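You operate a simulated robot arm through the tools that you are given. There is no shell and no other tool.

You are at the controls of a simulated robot arm. One attempt, no reset.

## Task
Swap the power board in the card rack for the spare in bag 2.
Fine: same slot, pushed home; the old board goes in bag 1; shut the rack bar again. Where these are worked on the way, their far stop is far enough and under half their travel is too little: rack bar.

The check looks at the end state, three seconds after you hand in, the way a careful person would. Anything else that was tipped, shoved, dropped, spilled or broken makes it a failure.

## Robot
A 6-joint arm with a two-finger gripper, fixed in place. Base frame: the origin is on the floor under the middle of its stand, x ahead of it, y to its left, z up. Readings come in mm, degrees, newtons and seconds.
With the tool pointing down near the work surface it reaches from about 120 to 680 mm from the base axis. Its first joint turns from -66.0 to 66.0 degrees. Payload 2.45 kg.
The tool frame sits at the grasp point between the pads (the TCP): z along the fingers, y along the line on which they close. The tips reach 30 mm beyond it. The gripper opens to 106 mm; its body begins 79 mm behind the TCP.
Orientation is that of the tool frame in the base frame, as [roll, pitch, yaw] about the fixed x, y, z axes, in that order (R = Rz(yaw) Ry(pitch) Rx(roll)). With the fingers straight down and closing along the base's y, the tool's x points along the base's -x, its y along +y and its z along -z.

## Interface
- The arm moves only by the tool apply_moves. Its argument "series" is a list of rows, each an object (a shift or turn left out is 0, a gripper value left out holds the last) with "offset": the shift along the tool's x, y, z in m, a list of three; "turn": the turn, a rotation vector about the tool's x, y, z in degrees, a list of three; "gripper": the finger opening in m, from 0 to 0.106. In form: [{"offset": [dx, dy, dz], "turn": [rx, ry, rz], "gripper": gripper}, ...]. A call has 1 to 20 rows; each row shifts and turns the commanded pose from where the row before left it, along the tool's axes as they then stand. A row lasts 0.2 s, in which the tool goes at most 50 mm and 8.6 degrees; a call with a longer step from one row to the next is refused whole, and so is a gripper value outside its range. A pose out of reach is approached as far as the arm can. The call stops where the force on the tool passes 90 N (or 10 N more than at its start, if that is more) or the arm is blocked; 0.2 s more then pass. Each finger travels about 153 mm/s and halts on what it meets, pressing with about 21 N; the grip force reading is that of the motor and also rises with nothing between the fingers. The clock runs only during rows and for 0.2 s after the last one: add rows that do not move to give the fingers time. It gives the time, the measured TCP pose, the force on the tool (base axes), the opening and the grip force at its end, in the units of the frame above (readings bear some noise), with the torque about the TCP (base axes, N m) and any sound that the robot's microphone picked up, and new pictures: "views" is both (left out), scene, wrist or none.
- Cameras (640 x 400 px; columns grow to the right, rows downward): "scene" is fixed at [74.9, 415.7, 1418.8]; the picture's right is [-0.74, -0.67, 0.00], its down [-0.32, 0.35, -0.88] and it looks along [0.60, -0.65, -0.47] (base axes); focal length 318 px, centre (320, 200). "wrist" rides on the gripper at [76, -2, -106] in the tool frame; the picture's right is [0.02, 1.00, 0.00], its down [-0.78, 0.02, -0.62] and it looks along [-0.62, 0.01, 0.78] (tool axes); focal length 247 px, centre (320, 200). There is no depth. A picture from a camera that has moved, and an enlarged one, comes with that camera's place and axes in the base frame and with its lens. The place of the scene camera against the robot may be out by one fixed shift of up to 25 mm in any direction.
- enlarge(camera, box): a new picture of the part [left, top, right, bottom] of that camera's present view, enlarged. It takes no simulated time.
- sign_off(): hands the job in; it is judged then, once.

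Nothing tells you positions but the pictures and the camera data. Unless the task says otherwise, let go and move clear before handing in.

The tools are called after "Request:" by a JSON object that holds its "op" and its "data". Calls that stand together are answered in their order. apply_moves: Moves the arm, as the interface text tells. Its arguments: {"type":"object","properties":{"series":{"type":"array","items":{"type":"object","properties":{"offset":{"type":"array","items":{"type":"number"}},"turn":{"type":"array","items":{"type":"number"}},"gripper":{"type":"number"}}}},"views":{"type":"string","enum":["both","scene","wrist","none"]}},"required":["series"]} The other tools are called the same way: enlarge (camera, box) takes an enlarged picture of a part of a camera's view; sign_off () hands the job in.

At the start:

```text
t: 0.0
tool_pos: [279.5, 142.7, 1245.2]
orientation: [-180.0, 0.1, 179.9]
wrist_force: [-0.3, 0.1, 0.8]
wrist_torque: [-0.01, 0.02, 0.02]
gripper_width: 106.2
grip_force: 0.0
```

scene: 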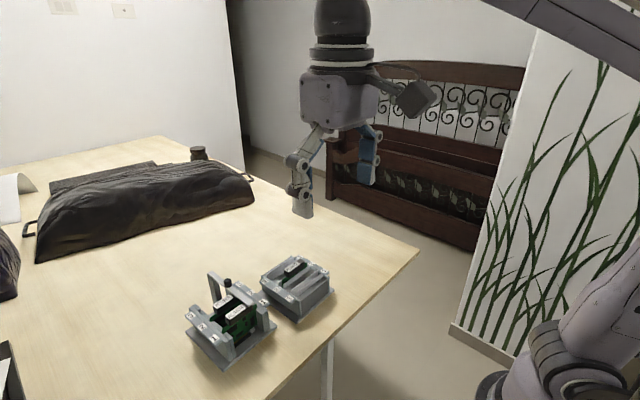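
wrist: 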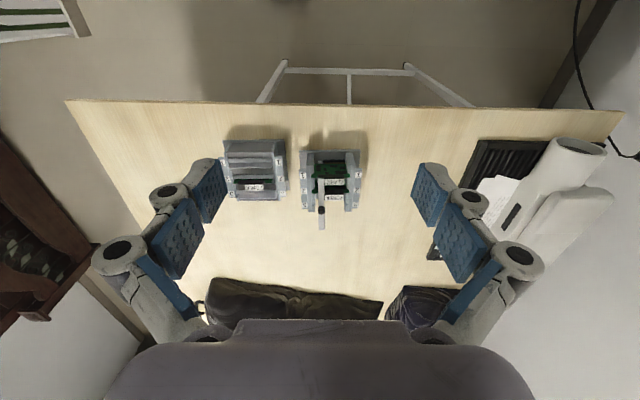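

I see a table with two grey fixtures: one seems to be a card rack with green boards and a lever bar, the other a tray with slots. I will look closer at both before moving.

Request:
{"op": "enlarge", "data": {"camera": "scene", "box": [170, 240, 350, 380]}}

Request:
{"op": "enlarge", "data": {"camera": "wrist", "box": [210, 120, 380, 240]}}

Request:
{"op": "enlarge", "data": {"camera": "scene", "box": [0, 130, 320, 330]}}

```text
2.86 times, centred on (260, 310) of scene
camera zoom: at [74.9, 415.7, 1418.8], right [-0.74, -0.67, 0.0], down [-0.32, 0.35, -0.88], along [0.6, -0.65, -0.47], focal length 909 px, centre (491, -114)
```

zoom: 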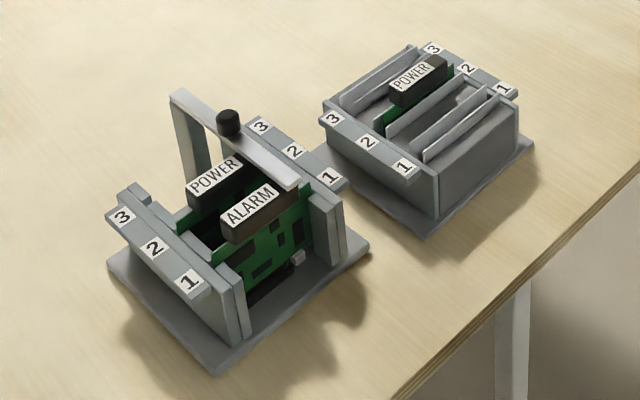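

```text
3.33 times, centred on (295, 180) of wrist
camera zoom: at [204.1, 139.9, 1351.0], right [-0.02, 1.0, 0.0], down [0.78, 0.02, 0.62], along [0.62, 0.01, -0.78], focal length 823 px, centre (403, 267)
```

zoom: 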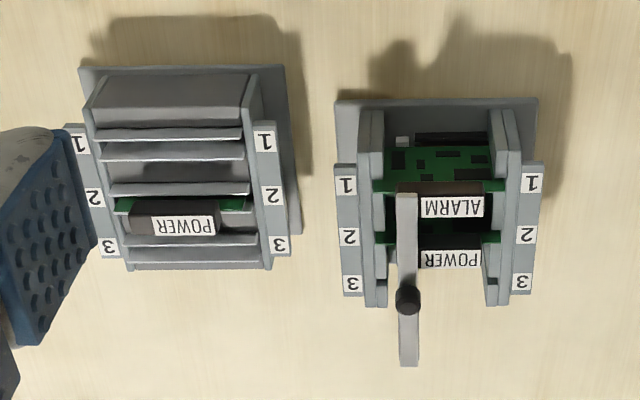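

```text
2.00 times, centred on (160, 230) of scene
camera zoom: at [74.9, 415.7, 1418.8], right [-0.74, -0.67, 0.0], down [-0.32, 0.35, -0.88], along [0.6, -0.65, -0.47], focal length 636 px, centre (640, 140)
```

zoom: 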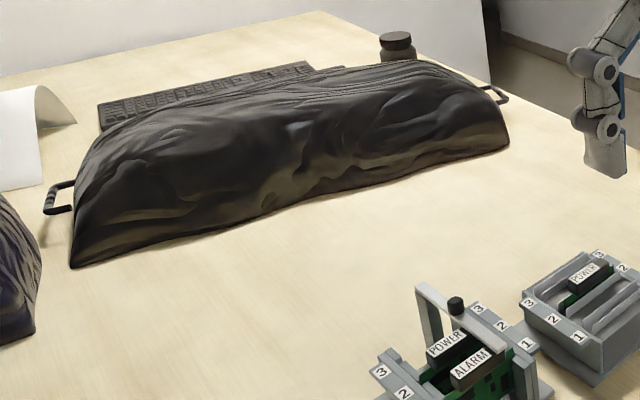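

The rack (slot 1 ALARM, slot 2 POWER, a bar with a black knob over them) is near x≈580, y≈170. The bag holder (POWER spare in 2) is near x≈545, y≈-25, and the table is at about z≈750. I'll move closer for a better look at the bar mechanism.

Request:
{"op": "apply_moves", "data": {"series": [{"offset": [-0.02, 0.004, 0.035]}, {"offset": [-0.02, 0.004, 0.035]}, {"offset": [-0.02, 0.004, 0.035]}, {"offset": [-0.02, 0.004, 0.035]}, {"offset": [-0.02, 0.004, 0.035]}, {"offset": [-0.02, 0.004, 0.035]}, {"offset": [-0.02, 0.004, 0.035]}], "views": "both"}}

```text
t: 1.6
tool_pos: [420.4, 169.2, 998.4]
orientation: [-180.0, 0.1, 179.9]
wrist_force: [0.5, 0.1, 0.1]
wrist_torque: [-0.02, 0.03, 0.0]
gripper_width: 106.1
grip_force: 0.0
camera wrist: at [345.3, 167.9, 1104.0], right [-0.02, 1.0, 0.0], down [0.78, 0.02, 0.62], along [0.62, 0.01, -0.78], focal length 247 px, centre (320, 200)
```

scene: 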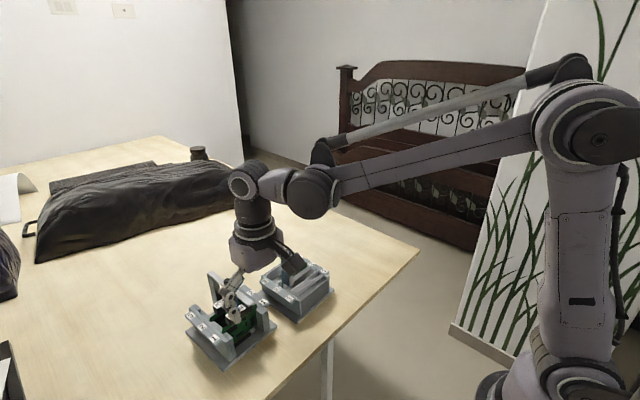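
wrist: 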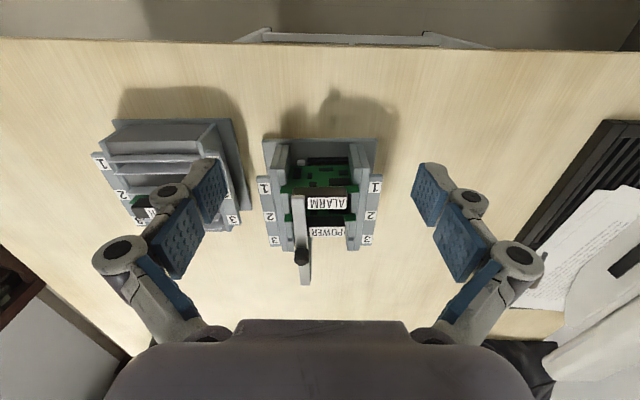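

Request:
{"op": "enlarge", "data": {"camera": "wrist", "box": [240, 120, 400, 300]}}

Request:
{"op": "enlarge", "data": {"camera": "wrist", "box": [80, 90, 270, 240]}}

```text
2.22 times, centred on (320, 210) of wrist
camera zoom: at [345.3, 167.9, 1104.0], right [-0.02, 1.0, 0.0], down [0.78, 0.02, 0.62], along [0.62, 0.01, -0.78], focal length 549 px, centre (320, 178)
```

zoom: 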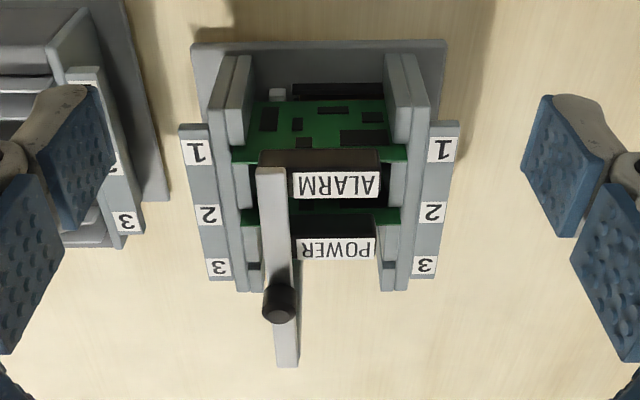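

```text
2.67 times, centred on (175, 165) of wrist
camera zoom: at [345.3, 167.9, 1104.0], right [-0.02, 1.0, 0.0], down [0.78, 0.02, 0.62], along [0.62, 0.01, -0.78], focal length 659 px, centre (707, 293)
```

zoom: 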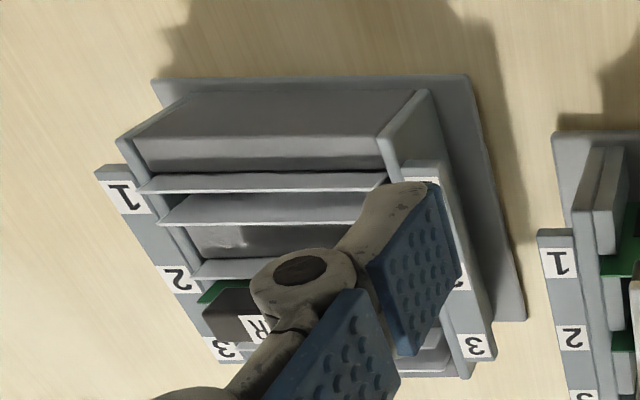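

The bar looks like an L-shaped piece with a post on the far side and a knob on its top. I'll go round to the side and tilt the wrist camera to learn how it is hinged.

Request:
{"op": "apply_moves", "data": {"series": [{"offset": [-0.03, -0.037, 0]}, {"offset": [-0.03, -0.037, 0]}, {"offset": [-0.03, -0.037, 0]}, {"offset": [-0.03, -0.037, 0]}, {"turn": [0, 0, -8.2]}, {"turn": [0, 0, -8.2]}, {"turn": [0, 0, -8.2]}, {"turn": [0, 0, -8.2]}, {"turn": [0, 0, -8.2]}, {"turn": [0, 0, -8.2]}, {"turn": [0, 0, -8.2]}, {"turn": [0, 0, -8.2]}, {"turn": [0, 0, -8.2]}, {"turn": [0, 0, -8.2]}, {"turn": [0, 0, -8]}, {"turn": [0, -7.5, 0]}, {"turn": [0, -7.5, 0]}, {"turn": [0, -7.5, 0]}, {"turn": [0, -7.5, 0]}], "views": "both"}}

```text
t: 5.6
tool_pos: [540.6, 23.6, 1000.7]
orientation: [-179.8, 30.3, -89.8]
wrist_force: [-1.2, -0.1, -0.3]
wrist_torque: [-0.02, 0.03, -0.01]
gripper_width: 105.9
grip_force: 0.0
camera wrist: at [542.5, -97.8, 1054.0], right [-1.0, -0.02, -0.01], down [-0.02, 0.36, 0.93], along [-0.01, 0.93, -0.36], focal length 247 px, centre (320, 200)
```

scene: 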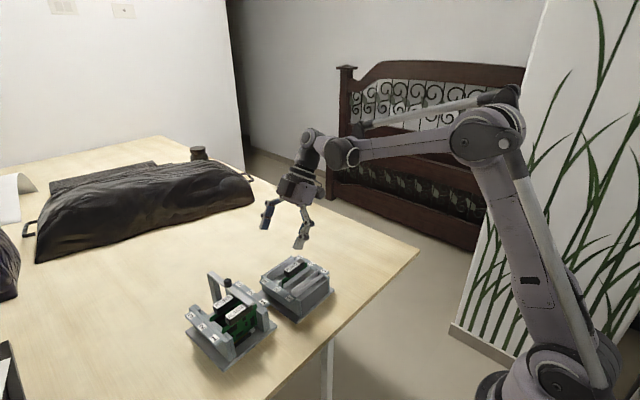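
wrist: 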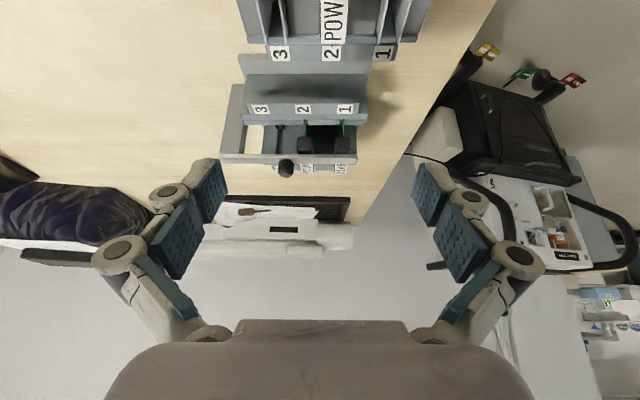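

Request:
{"op": "enlarge", "data": {"camera": "wrist", "box": [200, 40, 400, 200]}}

Request:
{"op": "enlarge", "data": {"camera": "scene", "box": [175, 250, 345, 380]}}

Request:
{"op": "enlarge", "data": {"camera": "scene", "box": [190, 260, 250, 320]}}

```text
2.50 times, centred on (300, 120) of wrist
camera zoom: at [542.5, -97.8, 1054.0], right [-1.0, -0.02, -0.01], down [-0.02, 0.36, 0.93], along [-0.01, 0.93, -0.36], focal length 617 px, centre (370, 400)
```

zoom: 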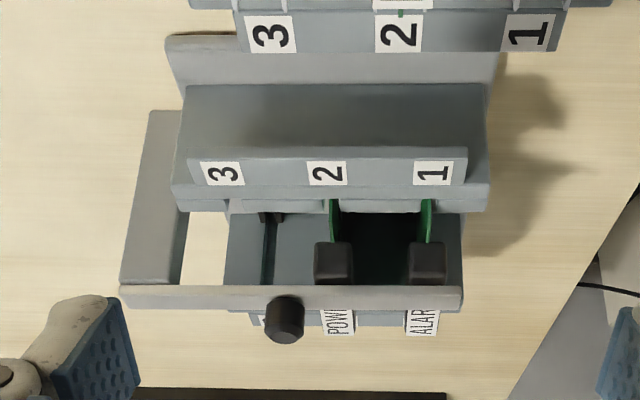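

```text
3.08 times, centred on (260, 315) of scene
camera zoom: at [74.9, 415.7, 1418.8], right [-0.74, -0.67, 0.0], down [-0.32, 0.35, -0.88], along [0.6, -0.65, -0.47], focal length 978 px, centre (505, -154)
```

zoom: 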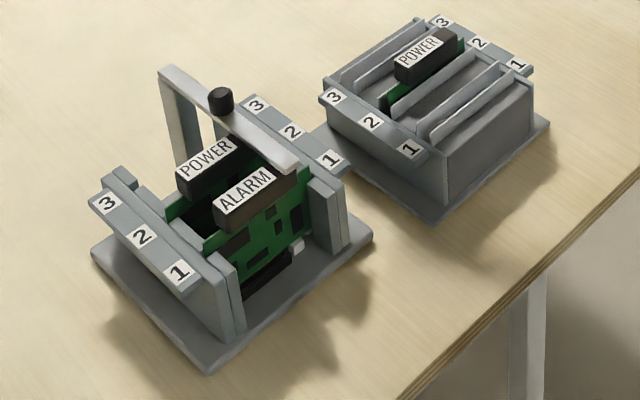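

```text
6.67 times, centred on (220, 290) of scene
camera zoom: at [74.9, 415.7, 1418.8], right [-0.74, -0.67, 0.0], down [-0.32, 0.35, -0.88], along [0.6, -0.65, -0.47], focal length 2120 px, centre (987, -400)
```

zoom: 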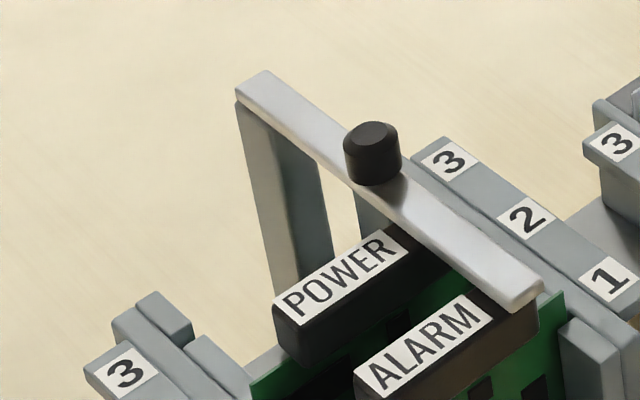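

The bar is an L: a post beyond slot 3 with a top arm over the boards and a knob on top. I need the back side of the post to see the hinge, so I'll look from farther out.

Request:
{"op": "apply_moves", "data": {"series": [{"offset": [0, -0.035, 0]}, {"offset": [0, -0.035, 0]}, {"offset": [0, -0.035, 0]}, {"turn": [-4.25, 0, -7.3]}, {"turn": [-4.25, 0, -7.3]}, {"turn": [-4.25, 0, -7.3]}, {"turn": [-4.25, 0, -7.3]}, {"turn": [-4.25, 0, -7.3]}], "views": "both"}}

```text
t: 7.4
tool_pos: [602.4, 27.1, 988.6]
orientation: [-179.9, 30.0, -47.7]
wrist_force: [0.1, -0.5, 0.2]
wrist_torque: [0.02, -0.01, 0.01]
gripper_width: 105.9
grip_force: 0.2
out of reach, approached as far as the arm can: row 5, 6, 7, 8
camera wrist: at [684.6, -61.0, 1042.6], right [-0.73, -0.69, -0.01], down [-0.26, 0.26, 0.93], along [-0.64, 0.68, -0.37], focal length 247 px, centre (320, 200)
```

scene: 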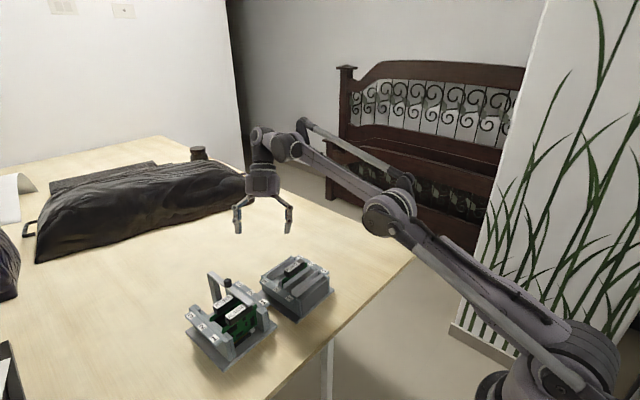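
wrist: 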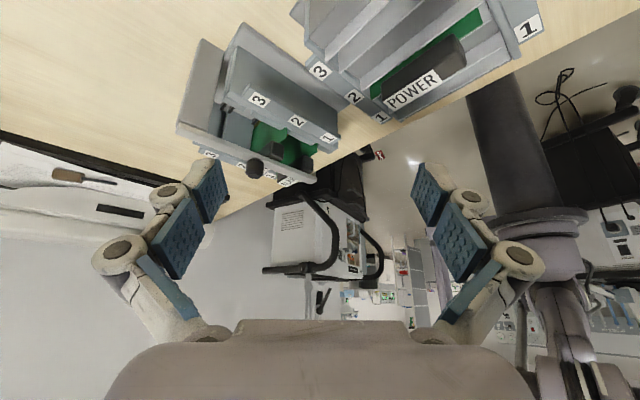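

Request:
{"op": "enlarge", "data": {"camera": "wrist", "box": [160, 10, 360, 190]}}

Request:
{"op": "enlarge", "data": {"camera": "wrist", "box": [280, 0, 560, 130]}}

```text
2.22 times, centred on (260, 100) of wrist
camera zoom: at [684.6, -61.0, 1042.6], right [-0.73, -0.69, -0.01], down [-0.26, 0.26, 0.93], along [-0.64, 0.68, -0.37], focal length 549 px, centre (453, 422)
```

zoom: 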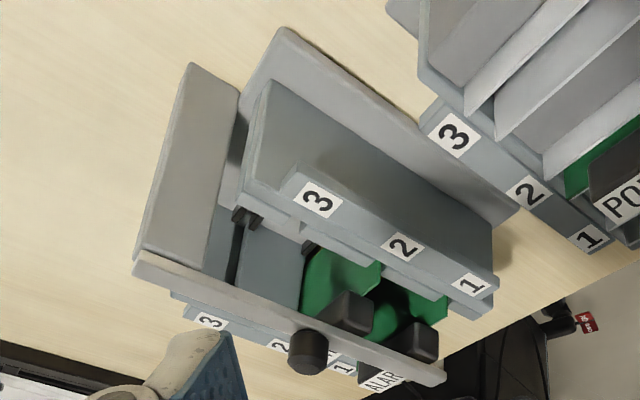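

```text
2.29 times, centred on (420, 65) of wrist
camera zoom: at [684.6, -61.0, 1042.6], right [-0.73, -0.69, -0.01], down [-0.26, 0.26, 0.93], along [-0.64, 0.68, -0.37], focal length 564 px, centre (91, 509)
```

zoom: 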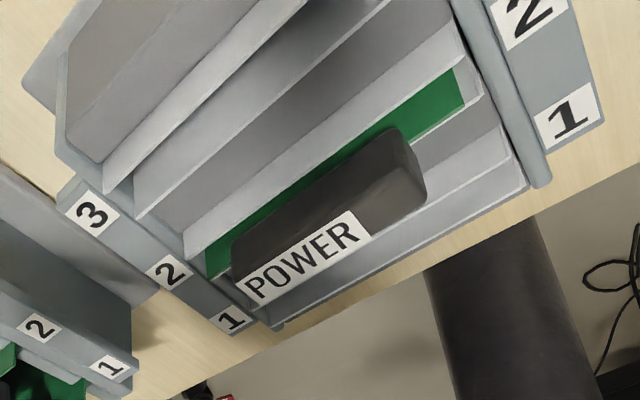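

The post stands just behind the rack base and the knob sits mid-bar at about (580, 150, 925). Nothing shows whether it slides or swings, so I'll return to tool-down, get a clean view, and then probe the knob gently.

Request:
{"op": "apply_moves", "data": {"series": [{"turn": [0, 7.5, 0]}, {"turn": [0, 7.5, 0]}, {"turn": [0, 7.5, 0]}, {"turn": [0, 7.5, 0]}, {"turn": [0, 0, 8.3]}, {"turn": [0, 0, 8.3]}, {"turn": [0, 0, 8.3]}, {"turn": [0, 0, 8.3]}, {"turn": [0, 0, 8.3]}, {"turn": [0, 0, 8.3]}, {"turn": [0, 0, 8.3]}, {"turn": [0, 0, 8.3]}, {"turn": [0, 0, 8.3]}, {"turn": [0, 0, 8.3]}, {"turn": [0, 0, 8.3]}, {"turn": [0, 0, 8.3]}, {"turn": [0, 0, 8.3]}, {"turn": [0, 0, 8.3]}, {"turn": [0, 0, 8.3]}, {"turn": [0, 0, 8.0]}], "views": "none"}}

```text
t: 11.6
tool_pos: [601.1, 27.0, 989.8]
orientation: [180.0, 0.0, 179.6]
wrist_force: [-0.3, 0.3, 1.1]
wrist_torque: [-0.02, 0.02, 0.05]
gripper_width: 105.9
grip_force: 0.0
```

Request:
{"op": "apply_moves", "data": {"series": [{"offset": [0.0252, 0.0312, 0]}, {"offset": [0.0252, 0.0312, 0]}, {"offset": [0.0252, 0.0312, 0]}, {"offset": [0.0252, 0.0312, 0]}, {}], "views": "wrist"}}

Request:
{"op": "enlarge", "data": {"camera": "wrist", "box": [230, 80, 410, 260]}}

```text
t: 12.8
tool_pos: [502.2, 150.6, 989.4]
orientation: [-180.0, 0.0, 179.7]
wrist_force: [-0.1, -0.1, 0.2]
wrist_torque: [-0.02, -0.03, 0.02]
gripper_width: 105.9
grip_force: 0.1
camera wrist: at [426.5, 148.4, 1094.8], right [-0.02, 1.0, 0.0], down [0.78, 0.01, 0.62], along [0.62, 0.01, -0.78], focal length 247 px, centre (320, 200)
```

wrist: 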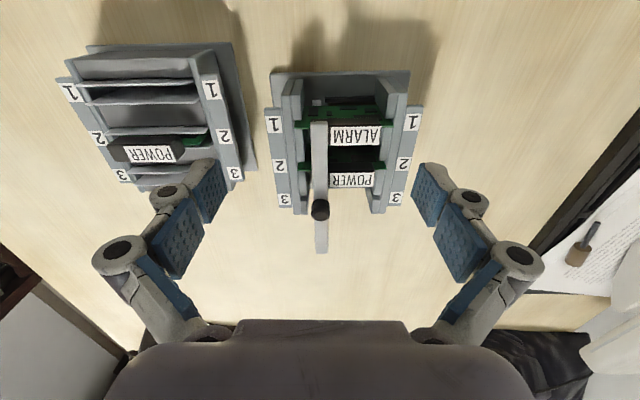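

```text
2.22 times, centred on (320, 170) of wrist
camera zoom: at [426.5, 148.4, 1094.8], right [-0.02, 1.0, 0.0], down [0.78, 0.01, 0.62], along [0.62, 0.01, -0.78], focal length 549 px, centre (320, 267)
```

zoom: 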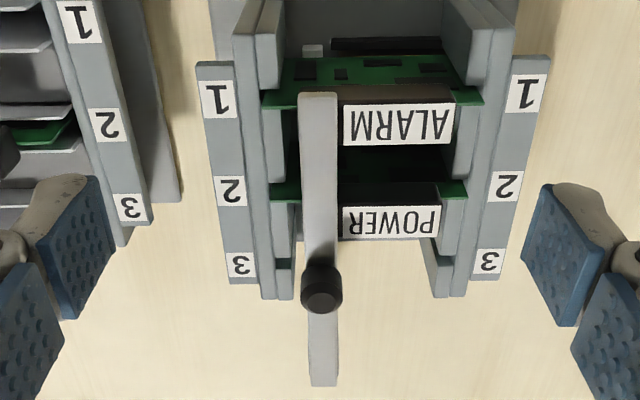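

Knob centre is at about (578, 150.5, 922), 18 mm across. I'll go above it with a narrowed opening, descend, and close on it.

Request:
{"op": "apply_moves", "data": {"series": [{"offset": [-0.038, 0, 0], "gripper": 0.06}, {"offset": [-0.038, 0, 0], "gripper": 0.06}, {"offset": [0, 0, 0.02]}, {}], "views": "wrist"}}

Request:
{"op": "enlarge", "data": {"camera": "wrist", "box": [200, 60, 440, 210]}}

Request:
{"op": "enlarge", "data": {"camera": "scene", "box": [175, 220, 345, 380]}}

```text
t: 13.8
tool_pos: [576.6, 151.7, 970.2]
orientation: [180.0, -0.1, 179.7]
wrist_force: [0.6, 0.4, -0.1]
wrist_torque: [-0.01, -0.01, -0.04]
gripper_width: 60.2
grip_force: 0.0
camera wrist: at [501.7, 148.9, 1075.0], right [-0.02, 1.0, 0.0], down [0.78, 0.01, 0.62], along [0.62, 0.01, -0.78], focal length 247 px, centre (320, 200)
```

wrist: 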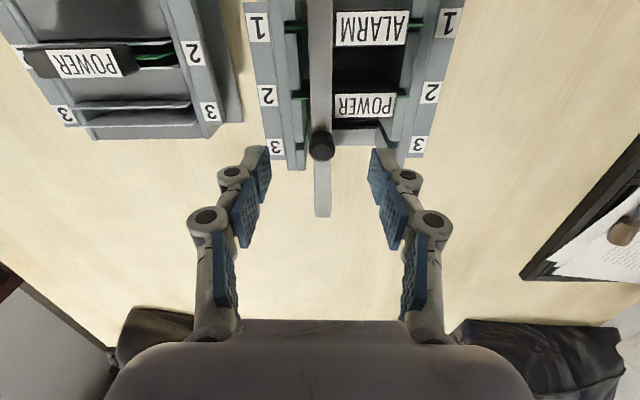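

```text
2.67 times, centred on (320, 135) of wrist
camera zoom: at [501.7, 148.9, 1075.0], right [-0.02, 1.0, 0.0], down [0.78, 0.01, 0.62], along [0.62, 0.01, -0.78], focal length 659 px, centre (320, 373)
```

zoom: 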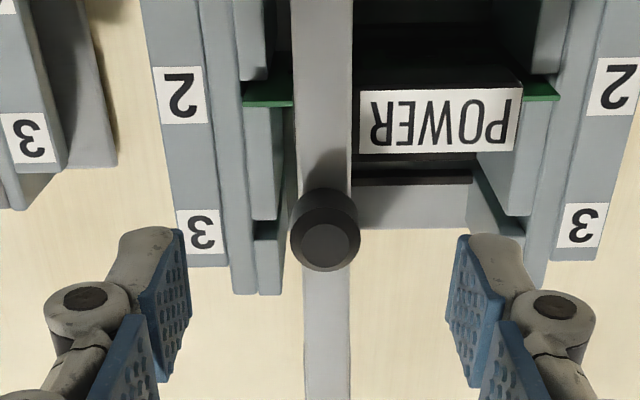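

```text
2.50 times, centred on (260, 300) of scene
camera zoom: at [74.9, 415.7, 1418.8], right [-0.74, -0.67, 0.0], down [-0.32, 0.35, -0.88], along [0.6, -0.65, -0.47], focal length 795 px, centre (470, -50)
```

zoom: 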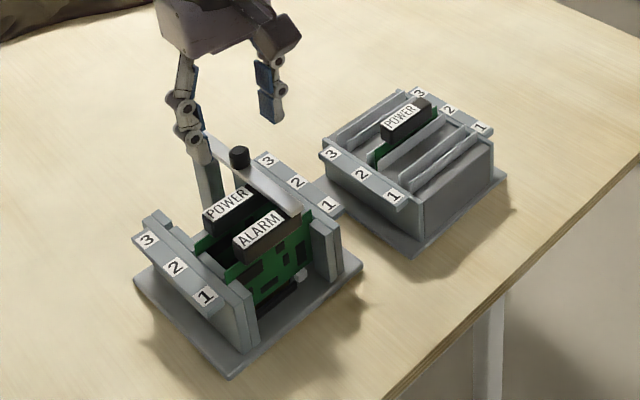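

Aligned with the knob. Descend and close on it.

Request:
{"op": "apply_moves", "data": {"series": [{"offset": [0, -0.001, 0.014]}, {"offset": [0, 0, 0.014]}, {"gripper": 0.0}, {"gripper": 0.0}, {"gripper": 0.0}], "views": "both"}}

```text
t: 15.0
tool_pos: [577.7, 151.6, 942.9]
orientation: [180.0, -0.1, 179.7]
wrist_force: [0.2, -0.8, 6.5]
wrist_torque: [-0.05, 0.11, -0.06]
gripper_width: 17.2
grip_force: 20.8
camera wrist: at [501.9, 148.5, 1048.0], right [-0.02, 1.0, 0.0], down [0.78, 0.01, 0.62], along [0.62, 0.01, -0.78], focal length 247 px, centre (320, 200)
```

scene: 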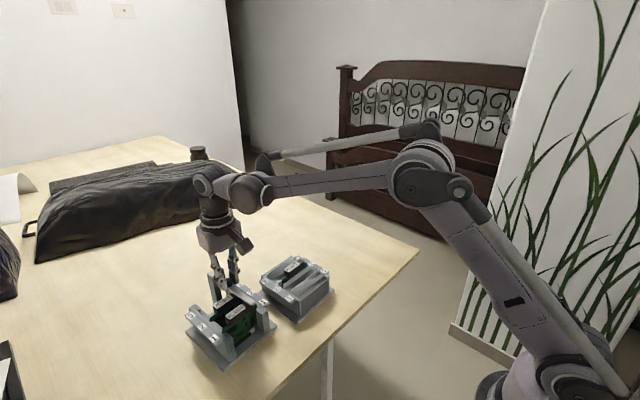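
wrist: 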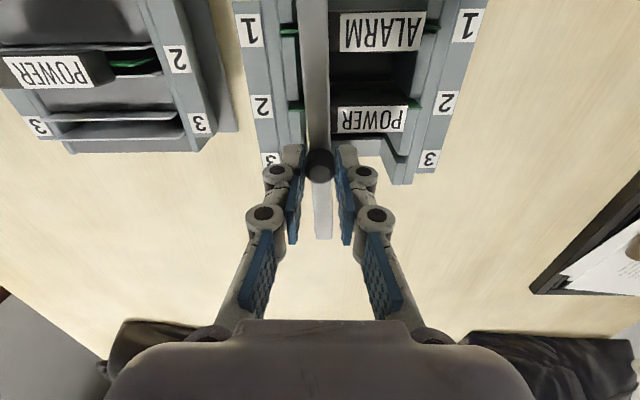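

The knob is held (17 mm). I'll probe gently outward (+x) by a few mm and read the force.

Request:
{"op": "apply_moves", "data": {"series": [{"offset": [-0.002, 0, 0]}, {"offset": [-0.002, 0, 0]}, {"offset": [-0.002, 0, 0]}], "views": "wrist"}}

```text
t: 15.8
tool_pos: [583.2, 150.5, 940.7]
orientation: [180.0, -0.2, 179.7]
wrist_force: [-13.0, -0.5, -0.4]
wrist_torque: [-0.03, 0.41, -0.02]
gripper_width: 17.2
grip_force: 20.8
camera wrist: at [507.7, 148.4, 1047.3], right [-0.02, 1.0, 0.0], down [0.79, 0.01, 0.62], along [0.62, 0.01, -0.79], focal length 247 px, centre (320, 200)
```

wrist: 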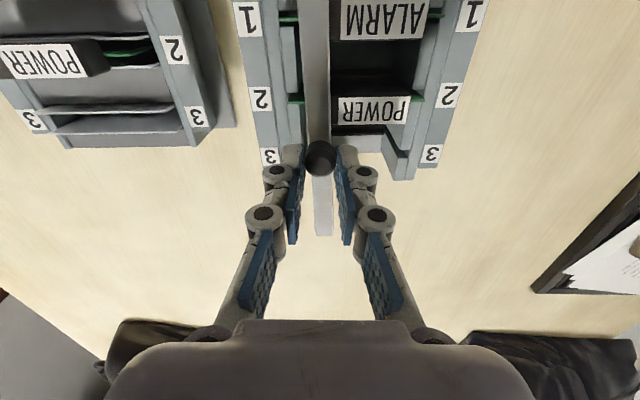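

The knob slipped in the pads rather than moved, so it isn't free along x. I'll return and probe sideways in y.

Request:
{"op": "apply_moves", "data": {"series": [{"offset": [0.0028, 0, 0]}, {"offset": [0.0028, 0, 0]}, {"offset": [0, -0.002, 0]}, {"offset": [0, -0.002, 0]}, {"offset": [0, -0.002, 0]}], "views": "wrist"}}

```text
t: 17.0
tool_pos: [579.2, 144.1, 940.8]
orientation: [-180.0, 0.0, 179.7]
wrist_force: [10.0, 1.5, 0.4]
wrist_torque: [0.01, -0.44, -0.03]
gripper_width: 17.3
grip_force: 21.2
camera wrist: at [503.4, 142.3, 1047.0], right [-0.02, 1.0, 0.0], down [0.78, 0.01, 0.62], along [0.62, 0.01, -0.78], focal length 247 px, centre (320, 200)
```

wrist: 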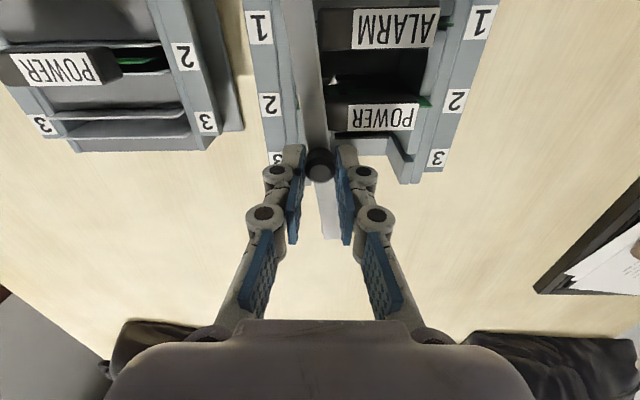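

The bar swings freely toward -y about a vertical axis at the post. I'll follow the arc (radius ≈67 mm) with the gripper turning along with it, checking part way.

Request:
{"op": "apply_moves", "data": {"series": [{"gripper": 0.024}, {"turn": [0, 0, -5.6], "gripper": 0.024}, {"gripper": 0.0}, {"gripper": 0.0}, {"offset": [-0.0006, -0.0081, 0], "turn": [0, 0, -7]}, {"offset": [-0.0005, -0.0081, 0], "turn": [0, 0, -7]}, {"offset": [-0.0005, -0.0081, 0], "turn": [0, 0, -7]}], "views": "both"}}

```text
t: 18.6
tool_pos: [586.4, 121.8, 942.2]
orientation: [179.9, 0.2, -153.4]
wrist_force: [4.8, 0.9, 7.1]
wrist_torque: [0.02, -0.15, -0.08]
gripper_width: 17.1
grip_force: 20.5
camera wrist: at [518.7, 85.6, 1047.8], right [-0.46, 0.89, 0.0], down [0.69, 0.36, 0.62], along [0.55, 0.29, -0.78], focal length 247 px, centre (320, 200)
```

scene: 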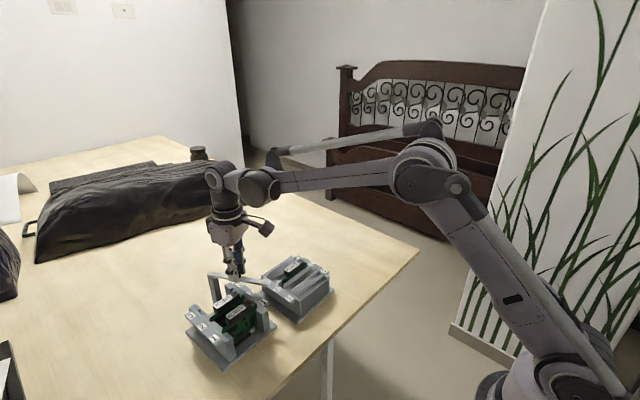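
wrist: 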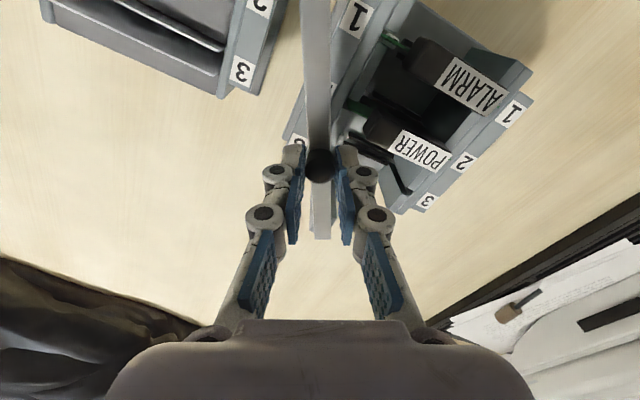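

The swing works as modelled. Continue the arc.

Request:
{"op": "apply_moves", "data": {"series": [{"offset": [-0.0005, -0.0082, 0], "turn": [0, 0, -7]}, {"offset": [-0.0005, -0.0082, 0], "turn": [0, 0, -7]}, {"offset": [-0.0005, -0.0082, 0], "turn": [0, 0, -7]}, {"offset": [-0.0005, -0.0082, 0], "turn": [0, 0, -7]}, {"offset": [-0.0005, -0.0082, 0], "turn": [0, 0, -7]}, {"offset": [-0.0005, -0.0082, 0], "turn": [0, 0, -7]}, {"offset": [-0.0005, -0.0082, 0], "turn": [0, 0, -7]}], "views": "both"}}

```text
t: 20.2
tool_pos: [628.2, 87.4, 941.6]
orientation: [179.9, -0.1, -104.6]
wrist_force: [2.0, 11.7, 0.1]
wrist_torque: [0.28, -0.05, 0.0]
gripper_width: 17.2
grip_force: 21.3
camera wrist: at [611.8, 11.9, 1047.5], right [-0.97, 0.23, 0.0], down [0.18, 0.76, 0.62], along [0.14, 0.61, -0.78], focal length 247 px, centre (320, 200)
```

scene: 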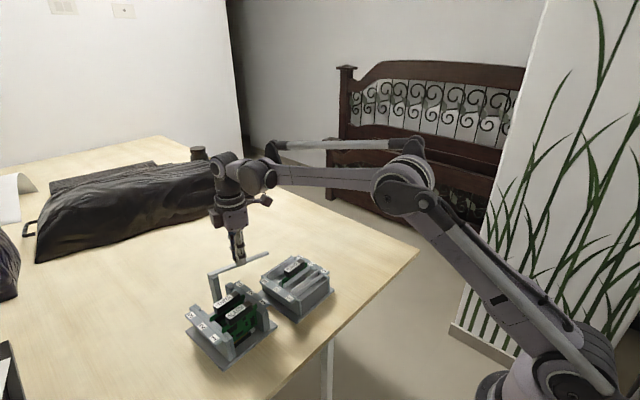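
wrist: 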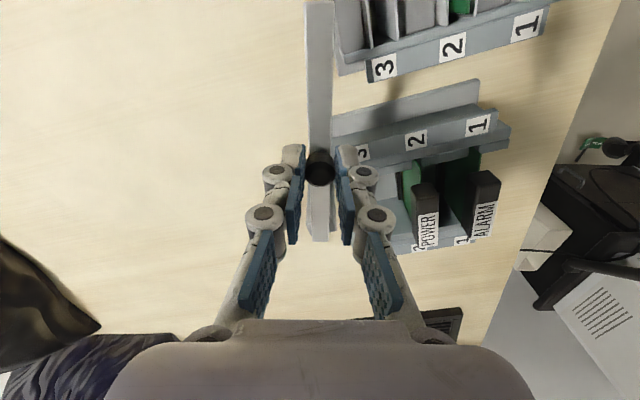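

Request:
{"op": "apply_moves", "data": {"series": [{"offset": [-0.002, -0.0082, 0], "turn": [0, 0, -7]}, {"offset": [-0.002, -0.0082, 0], "turn": [0, 0, -7]}], "views": "wrist"}}

```text
t: 20.8
tool_pos: [645.2, 85.7, 942.6]
orientation: [-179.9, -0.1, -90.7]
wrist_force: [0.0, 1.3, 4.9]
wrist_torque: [0.31, 0.03, 0.0]
gripper_width: 17.2
grip_force: 21.0
camera wrist: at [646.8, 8.3, 1047.6], right [-1.0, -0.01, 0.0], down [-0.01, 0.79, 0.62], along [-0.01, 0.62, -0.79], focal length 247 px, centre (320, 200)
```

wrist: 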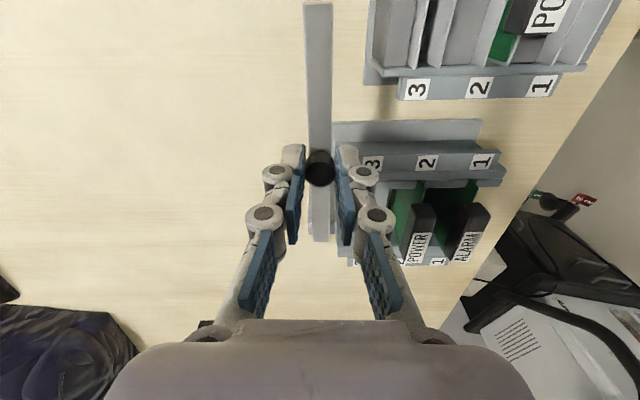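

Request:
{"op": "apply_moves", "data": {"series": [{"offset": [-0.0005, -0.0058, 0], "turn": [0, 0, -5]}, {"offset": [-0.0005, -0.0058, 0], "turn": [0, 0, -5]}], "views": "wrist"}}

```text
t: 21.4
tool_pos: [657.1, 90.3, 941.5]
orientation: [-180.0, -0.1, -80.6]
wrist_force: [-8.2, 0.1, -0.2]
wrist_torque: [-0.07, 0.21, -0.02]
gripper_width: 17.2
grip_force: 21.5
camera wrist: at [672.2, 12.5, 1047.4], right [-0.98, -0.18, 0.0], down [-0.14, 0.77, 0.62], along [-0.12, 0.61, -0.78], focal length 247 px, centre (320, 200)
```

wrist: 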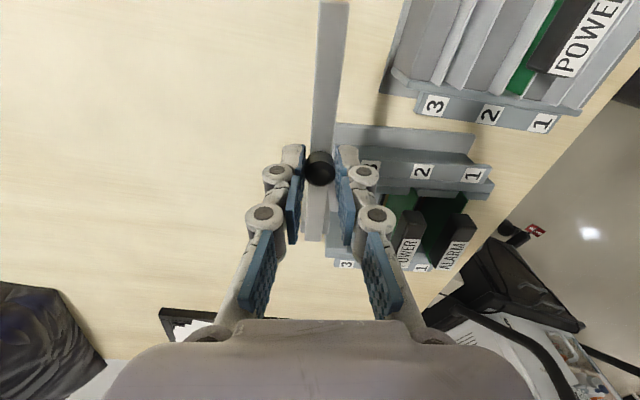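

The bar is past 95° and at its stop. Release and rise straight up, then check that it stays.

Request:
{"op": "apply_moves", "data": {"series": [{"gripper": 0.05}, {"gripper": 0.05}, {"offset": [0, 0, -0.03]}, {"offset": [0, 0, -0.03]}, {}], "views": "both"}}

```text
t: 22.6
tool_pos: [655.4, 88.4, 1002.4]
orientation: [-180.0, 0.0, -80.7]
wrist_force: [-0.9, -0.3, -0.2]
wrist_torque: [0.0, -0.05, 0.01]
gripper_width: 50.1
grip_force: 0.0
camera wrist: at [670.6, 13.1, 1107.2], right [-0.98, -0.18, 0.0], down [-0.14, 0.77, 0.62], along [-0.11, 0.61, -0.78], focal length 247 px, centre (320, 200)
```

scene: 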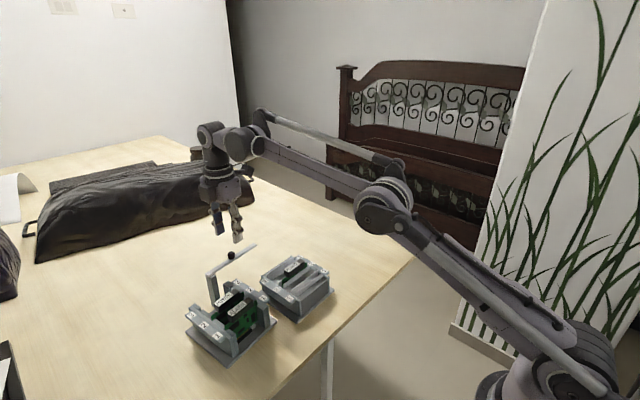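
wrist: 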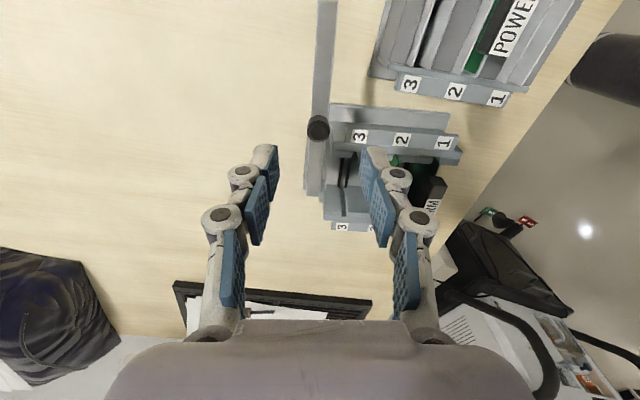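

The bar is parked open, clear of the boards. I'll turn back to the straight orientation over the rack and measure the POWER board.

Request:
{"op": "apply_moves", "data": {"series": [{"offset": [-0.0268, 0.04, 0], "gripper": 0.106}, {"offset": [-0.0268, 0.04, 0]}, {"offset": [-0.0268, 0.04, 0]}, {"offset": [-0.0268, 0.04, 0]}, {"turn": [0, 0, 8.3]}, {"turn": [0, 0, 8.3]}, {"turn": [0, 0, 8.3]}, {"turn": [0, 0, 8.3]}, {"turn": [0, 0, 8.3]}, {"turn": [0, 0, 8.3]}, {"turn": [0, 0, 8.3]}, {"turn": [0, 0, 8.3]}, {"turn": [0, 0, 8.3]}, {"turn": [0, 0, 8.3]}, {"turn": [0, 0, 8.3]}, {"turn": [0, 0, 8.3]}, {}], "views": "both"}}

Request:
{"op": "enlarge", "data": {"camera": "wrist", "box": [230, 60, 430, 220]}}

Request:
{"op": "enlarge", "data": {"camera": "wrist", "box": [50, 30, 250, 190]}}

```text
t: 26.2
tool_pos: [481.5, 168.1, 1003.3]
orientation: [180.0, 0.0, 179.6]
wrist_force: [0.2, -0.3, -0.3]
wrist_torque: [-0.03, -0.01, -0.01]
gripper_width: 105.8
grip_force: 0.1
camera wrist: at [406.4, 166.1, 1107.4], right [-0.01, 1.0, 0.0], down [0.78, 0.01, 0.62], along [0.62, 0.01, -0.78], focal length 247 px, centre (320, 200)
```

scene: 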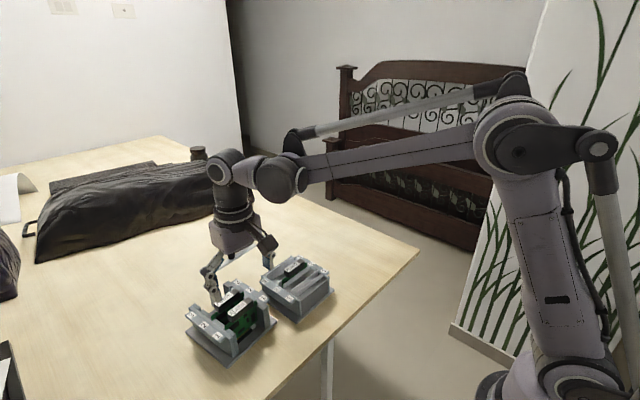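
wrist: 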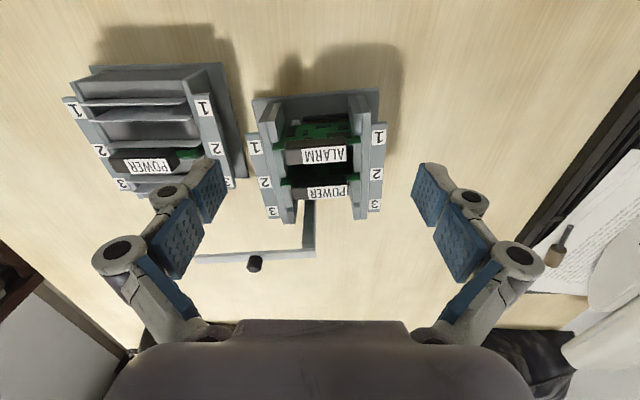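

```text
2.50 times, centred on (330, 140) of wrist
camera zoom: at [406.4, 166.1, 1107.4], right [-0.01, 1.0, 0.0], down [0.78, 0.01, 0.62], along [0.62, 0.01, -0.78], focal length 617 px, centre (295, 350)
```

zoom: 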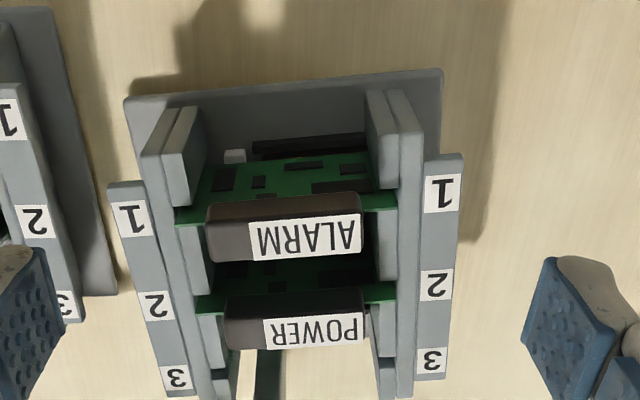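

```text
2.50 times, centred on (150, 110) of wrist
camera zoom: at [406.4, 166.1, 1107.4], right [-0.01, 1.0, 0.0], down [0.78, 0.01, 0.62], along [0.62, 0.01, -0.78], focal length 617 px, centre (745, 425)
```

zoom: 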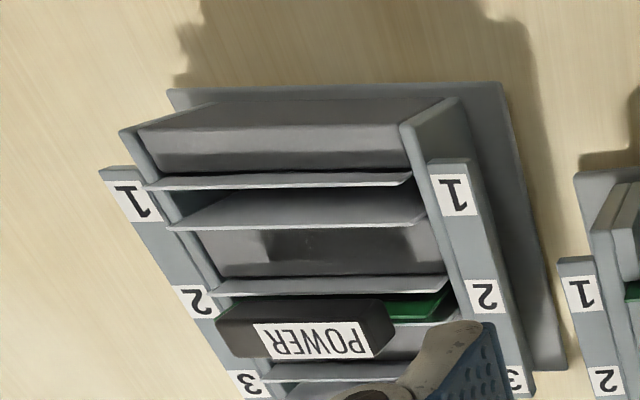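

The rack appears slightly rotated compared to before; I need to check this against the earlier scene picture.

Request:
{"op": "enlarge", "data": {"camera": "scene", "box": [175, 250, 345, 380]}}

```text
3.08 times, centred on (260, 315) of scene
camera zoom: at [74.9, 415.7, 1418.8], right [-0.74, -0.67, 0.0], down [-0.32, 0.35, -0.88], along [0.6, -0.65, -0.47], focal length 978 px, centre (505, -154)
```

zoom: 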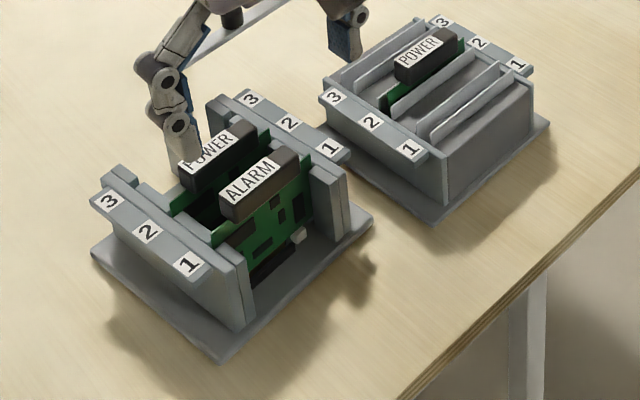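

The rack was nudged about 10 mm and turned about 4° when I reached the bar's stop; I'll work with the new pose and put it right later. Zoom in on the handles for exact measurement.

Request:
{"op": "enlarge", "data": {"camera": "wrist", "box": [240, 120, 400, 220]}}

Request:
{"op": "enlarge", "data": {"camera": "scene", "box": [195, 270, 275, 330]}}

```text
4.00 times, centred on (320, 170) of wrist
camera zoom: at [406.4, 166.1, 1107.4], right [-0.01, 1.0, 0.0], down [0.78, 0.01, 0.62], along [0.62, 0.01, -0.78], focal length 988 px, centre (320, 320)
```

zoom: 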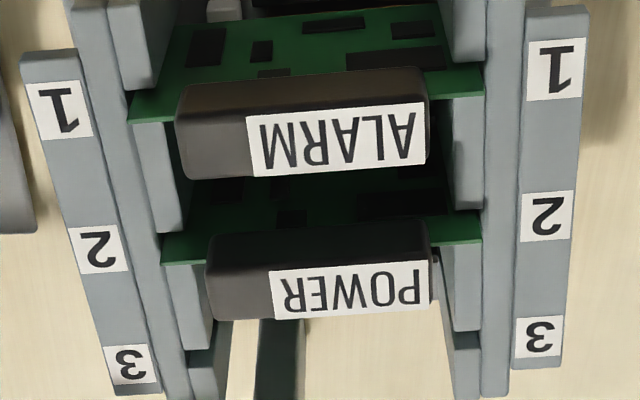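

```text
6.67 times, centred on (235, 300) of scene
camera zoom: at [74.9, 415.7, 1418.8], right [-0.74, -0.67, 0.0], down [-0.32, 0.35, -0.88], along [0.6, -0.65, -0.47], focal length 2120 px, centre (887, -467)
```

zoom: 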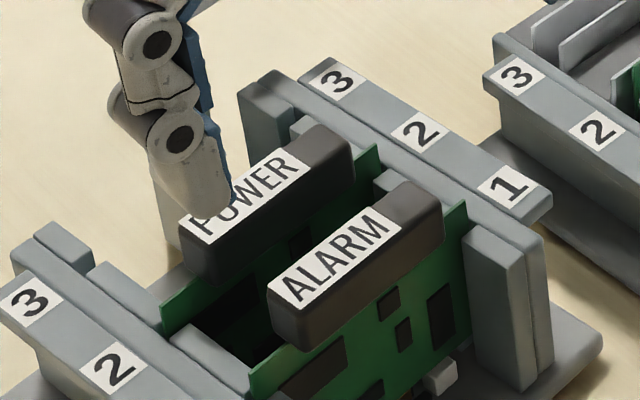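

POWER handle in the rack: centre about (555.5, 168.5), 56 mm long along y, top z≈907, yaw ≈5.5°. I'll align above it and check from close up.

Request:
{"op": "apply_moves", "data": {"series": [{"turn": [0, 0, -5.8]}, {"offset": [-0.0368, -0.0032, 0]}, {"offset": [-0.0368, -0.0032, 0]}, {"offset": [0, 0, 0.034]}, {"offset": [0, 0, 0.034]}, {}], "views": "both"}}

Request:
{"op": "enlarge", "data": {"camera": "wrist", "box": [200, 60, 440, 210]}}

Request:
{"op": "enlarge", "data": {"camera": "scene", "box": [180, 240, 290, 350]}}

```text
t: 27.6
tool_pos: [555.2, 169.4, 934.9]
orientation: [180.0, 0.0, -174.4]
wrist_force: [0.2, -0.4, 0.1]
wrist_torque: [-0.03, 0.01, 0.01]
gripper_width: 105.9
grip_force: 0.0
camera wrist: at [480.4, 159.3, 1039.8], right [-0.12, 0.99, 0.0], down [0.78, 0.09, 0.62], along [0.62, 0.07, -0.78], focal length 247 px, centre (320, 200)
```

scene: 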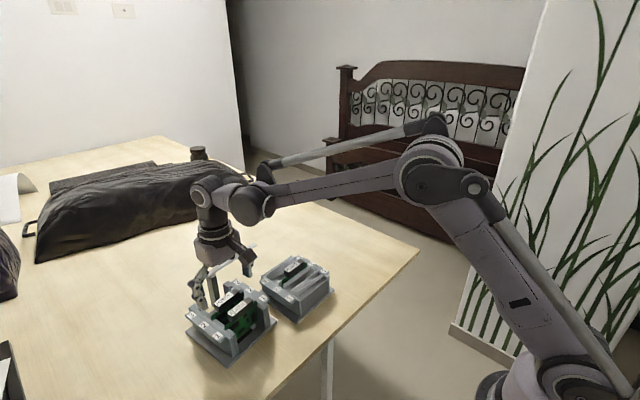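
wrist: 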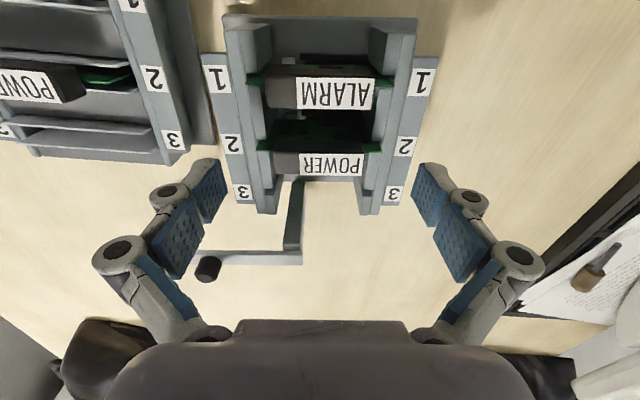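

```text
2.67 times, centred on (320, 135) of wrist
camera zoom: at [480.4, 159.3, 1039.8], right [-0.12, 0.99, 0.0], down [0.78, 0.09, 0.62], along [0.62, 0.07, -0.78], focal length 659 px, centre (320, 373)
```

zoom: 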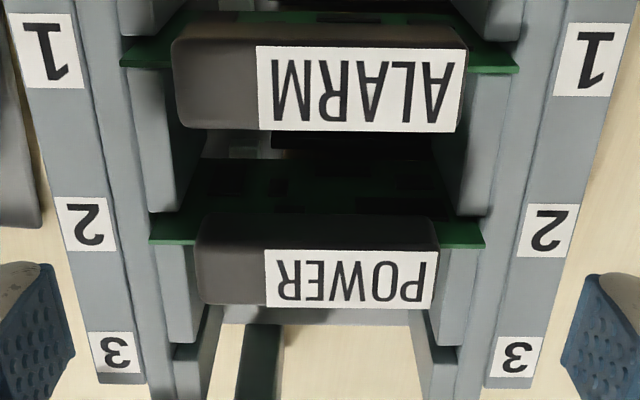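

```text
3.64 times, centred on (235, 295) of scene
camera zoom: at [74.9, 415.7, 1418.8], right [-0.74, -0.67, 0.0], down [-0.32, 0.35, -0.88], along [0.6, -0.65, -0.47], focal length 1156 px, centre (629, -146)
```

zoom: 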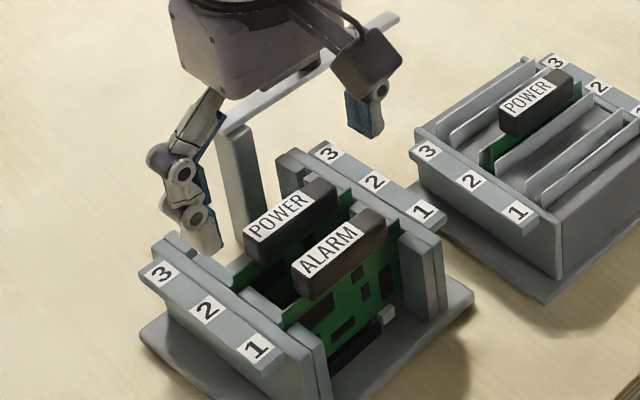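

Aligned well (≈2 mm correction). Descend so the tips just stay above the walls and close on the handle ends.

Request:
{"op": "apply_moves", "data": {"series": [{"offset": [-0.0015, -0.001, 0.0075]}, {"offset": [0, 0, 0.0075]}, {"gripper": 0.075}, {"gripper": 0.065}, {"gripper": 0.06}, {}], "views": "both"}}

Request:
{"op": "enlarge", "data": {"camera": "wrist", "box": [200, 60, 440, 210]}}

Request:
{"op": "enlarge", "data": {"camera": "scene", "box": [180, 240, 290, 350]}}

```text
t: 29.0
tool_pos: [556.7, 167.2, 919.3]
orientation: [179.9, 0.0, -174.5]
wrist_force: [-0.4, 1.3, -0.7]
wrist_torque: [0.04, 0.02, 0.04]
gripper_width: 60.9
grip_force: 1.0
camera wrist: at [482.4, 158.3, 1024.8], right [-0.12, 0.99, 0.0], down [0.78, 0.09, 0.62], along [0.62, 0.07, -0.78], focal length 247 px, centre (320, 200)
```

scene: 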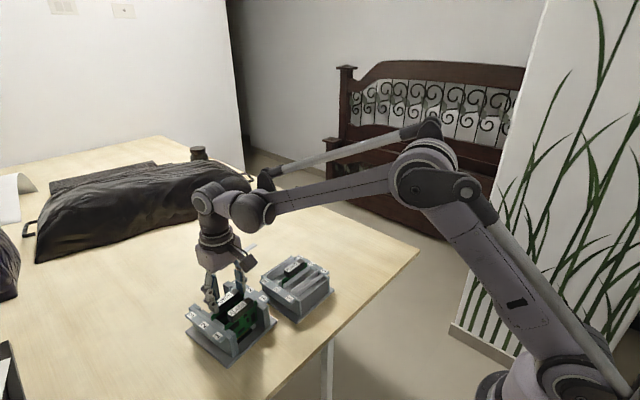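
wrist: 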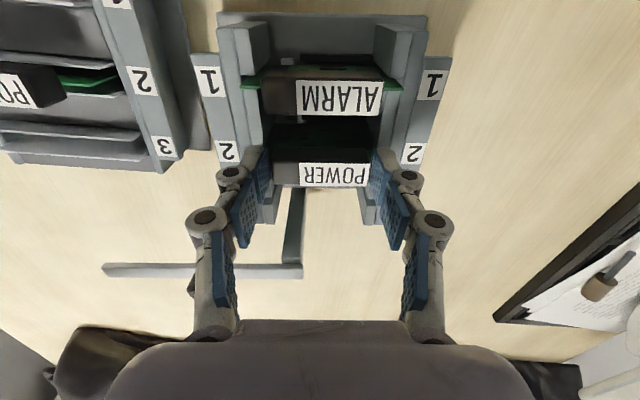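

```text
2.67 times, centred on (320, 135) of wrist
camera zoom: at [482.4, 158.3, 1024.8], right [-0.12, 0.99, 0.0], down [0.78, 0.09, 0.62], along [0.62, 0.07, -0.78], focal length 659 px, centre (320, 373)
```

zoom: 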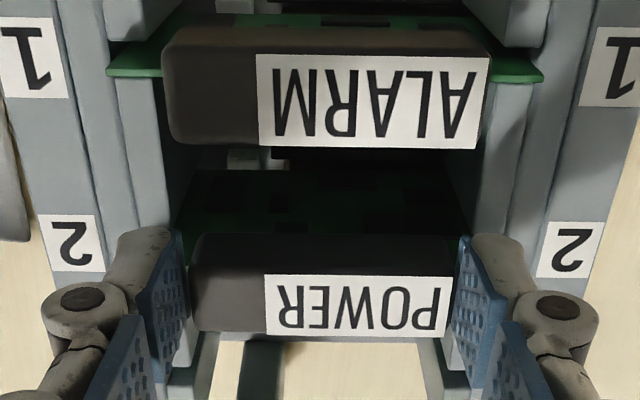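

```text
3.64 times, centred on (235, 295) of scene
camera zoom: at [74.9, 415.8, 1418.8], right [-0.74, -0.67, 0.0], down [-0.32, 0.35, -0.88], along [0.6, -0.65, -0.47], focal length 1156 px, centre (629, -146)
```

zoom: 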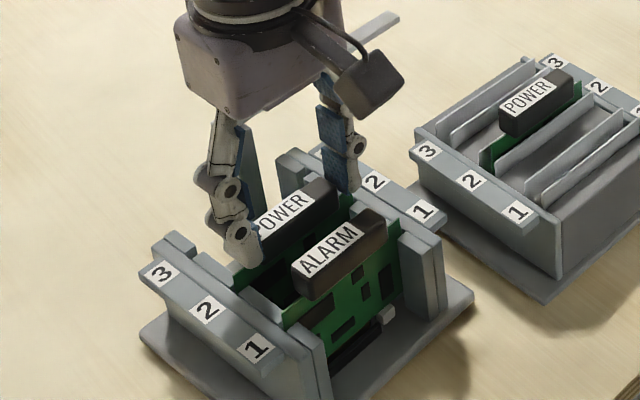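

Fingers straddle the POWER handle with clearance. Close fully and confirm the grip.

Request:
{"op": "apply_moves", "data": {"series": [{"gripper": 0.054}, {"gripper": 0.045}, {"gripper": 0.03}, {"gripper": 0.03}], "views": "wrist"}}

```text
t: 30.0
tool_pos: [557.3, 168.7, 920.5]
orientation: [-180.0, 0.0, -174.5]
wrist_force: [0.4, 6.4, 4.3]
wrist_torque: [0.26, -0.03, 0.07]
gripper_width: 59.3
grip_force: 20.7
camera wrist: at [482.4, 158.6, 1025.0], right [-0.12, 0.99, 0.0], down [0.78, 0.09, 0.62], along [0.62, 0.07, -0.78], focal length 247 px, centre (320, 200)
```

wrist: 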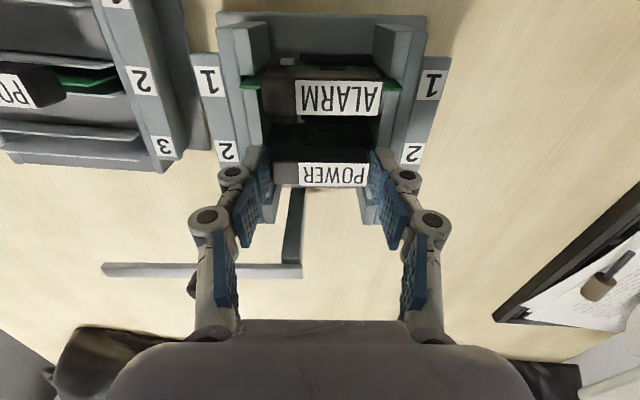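

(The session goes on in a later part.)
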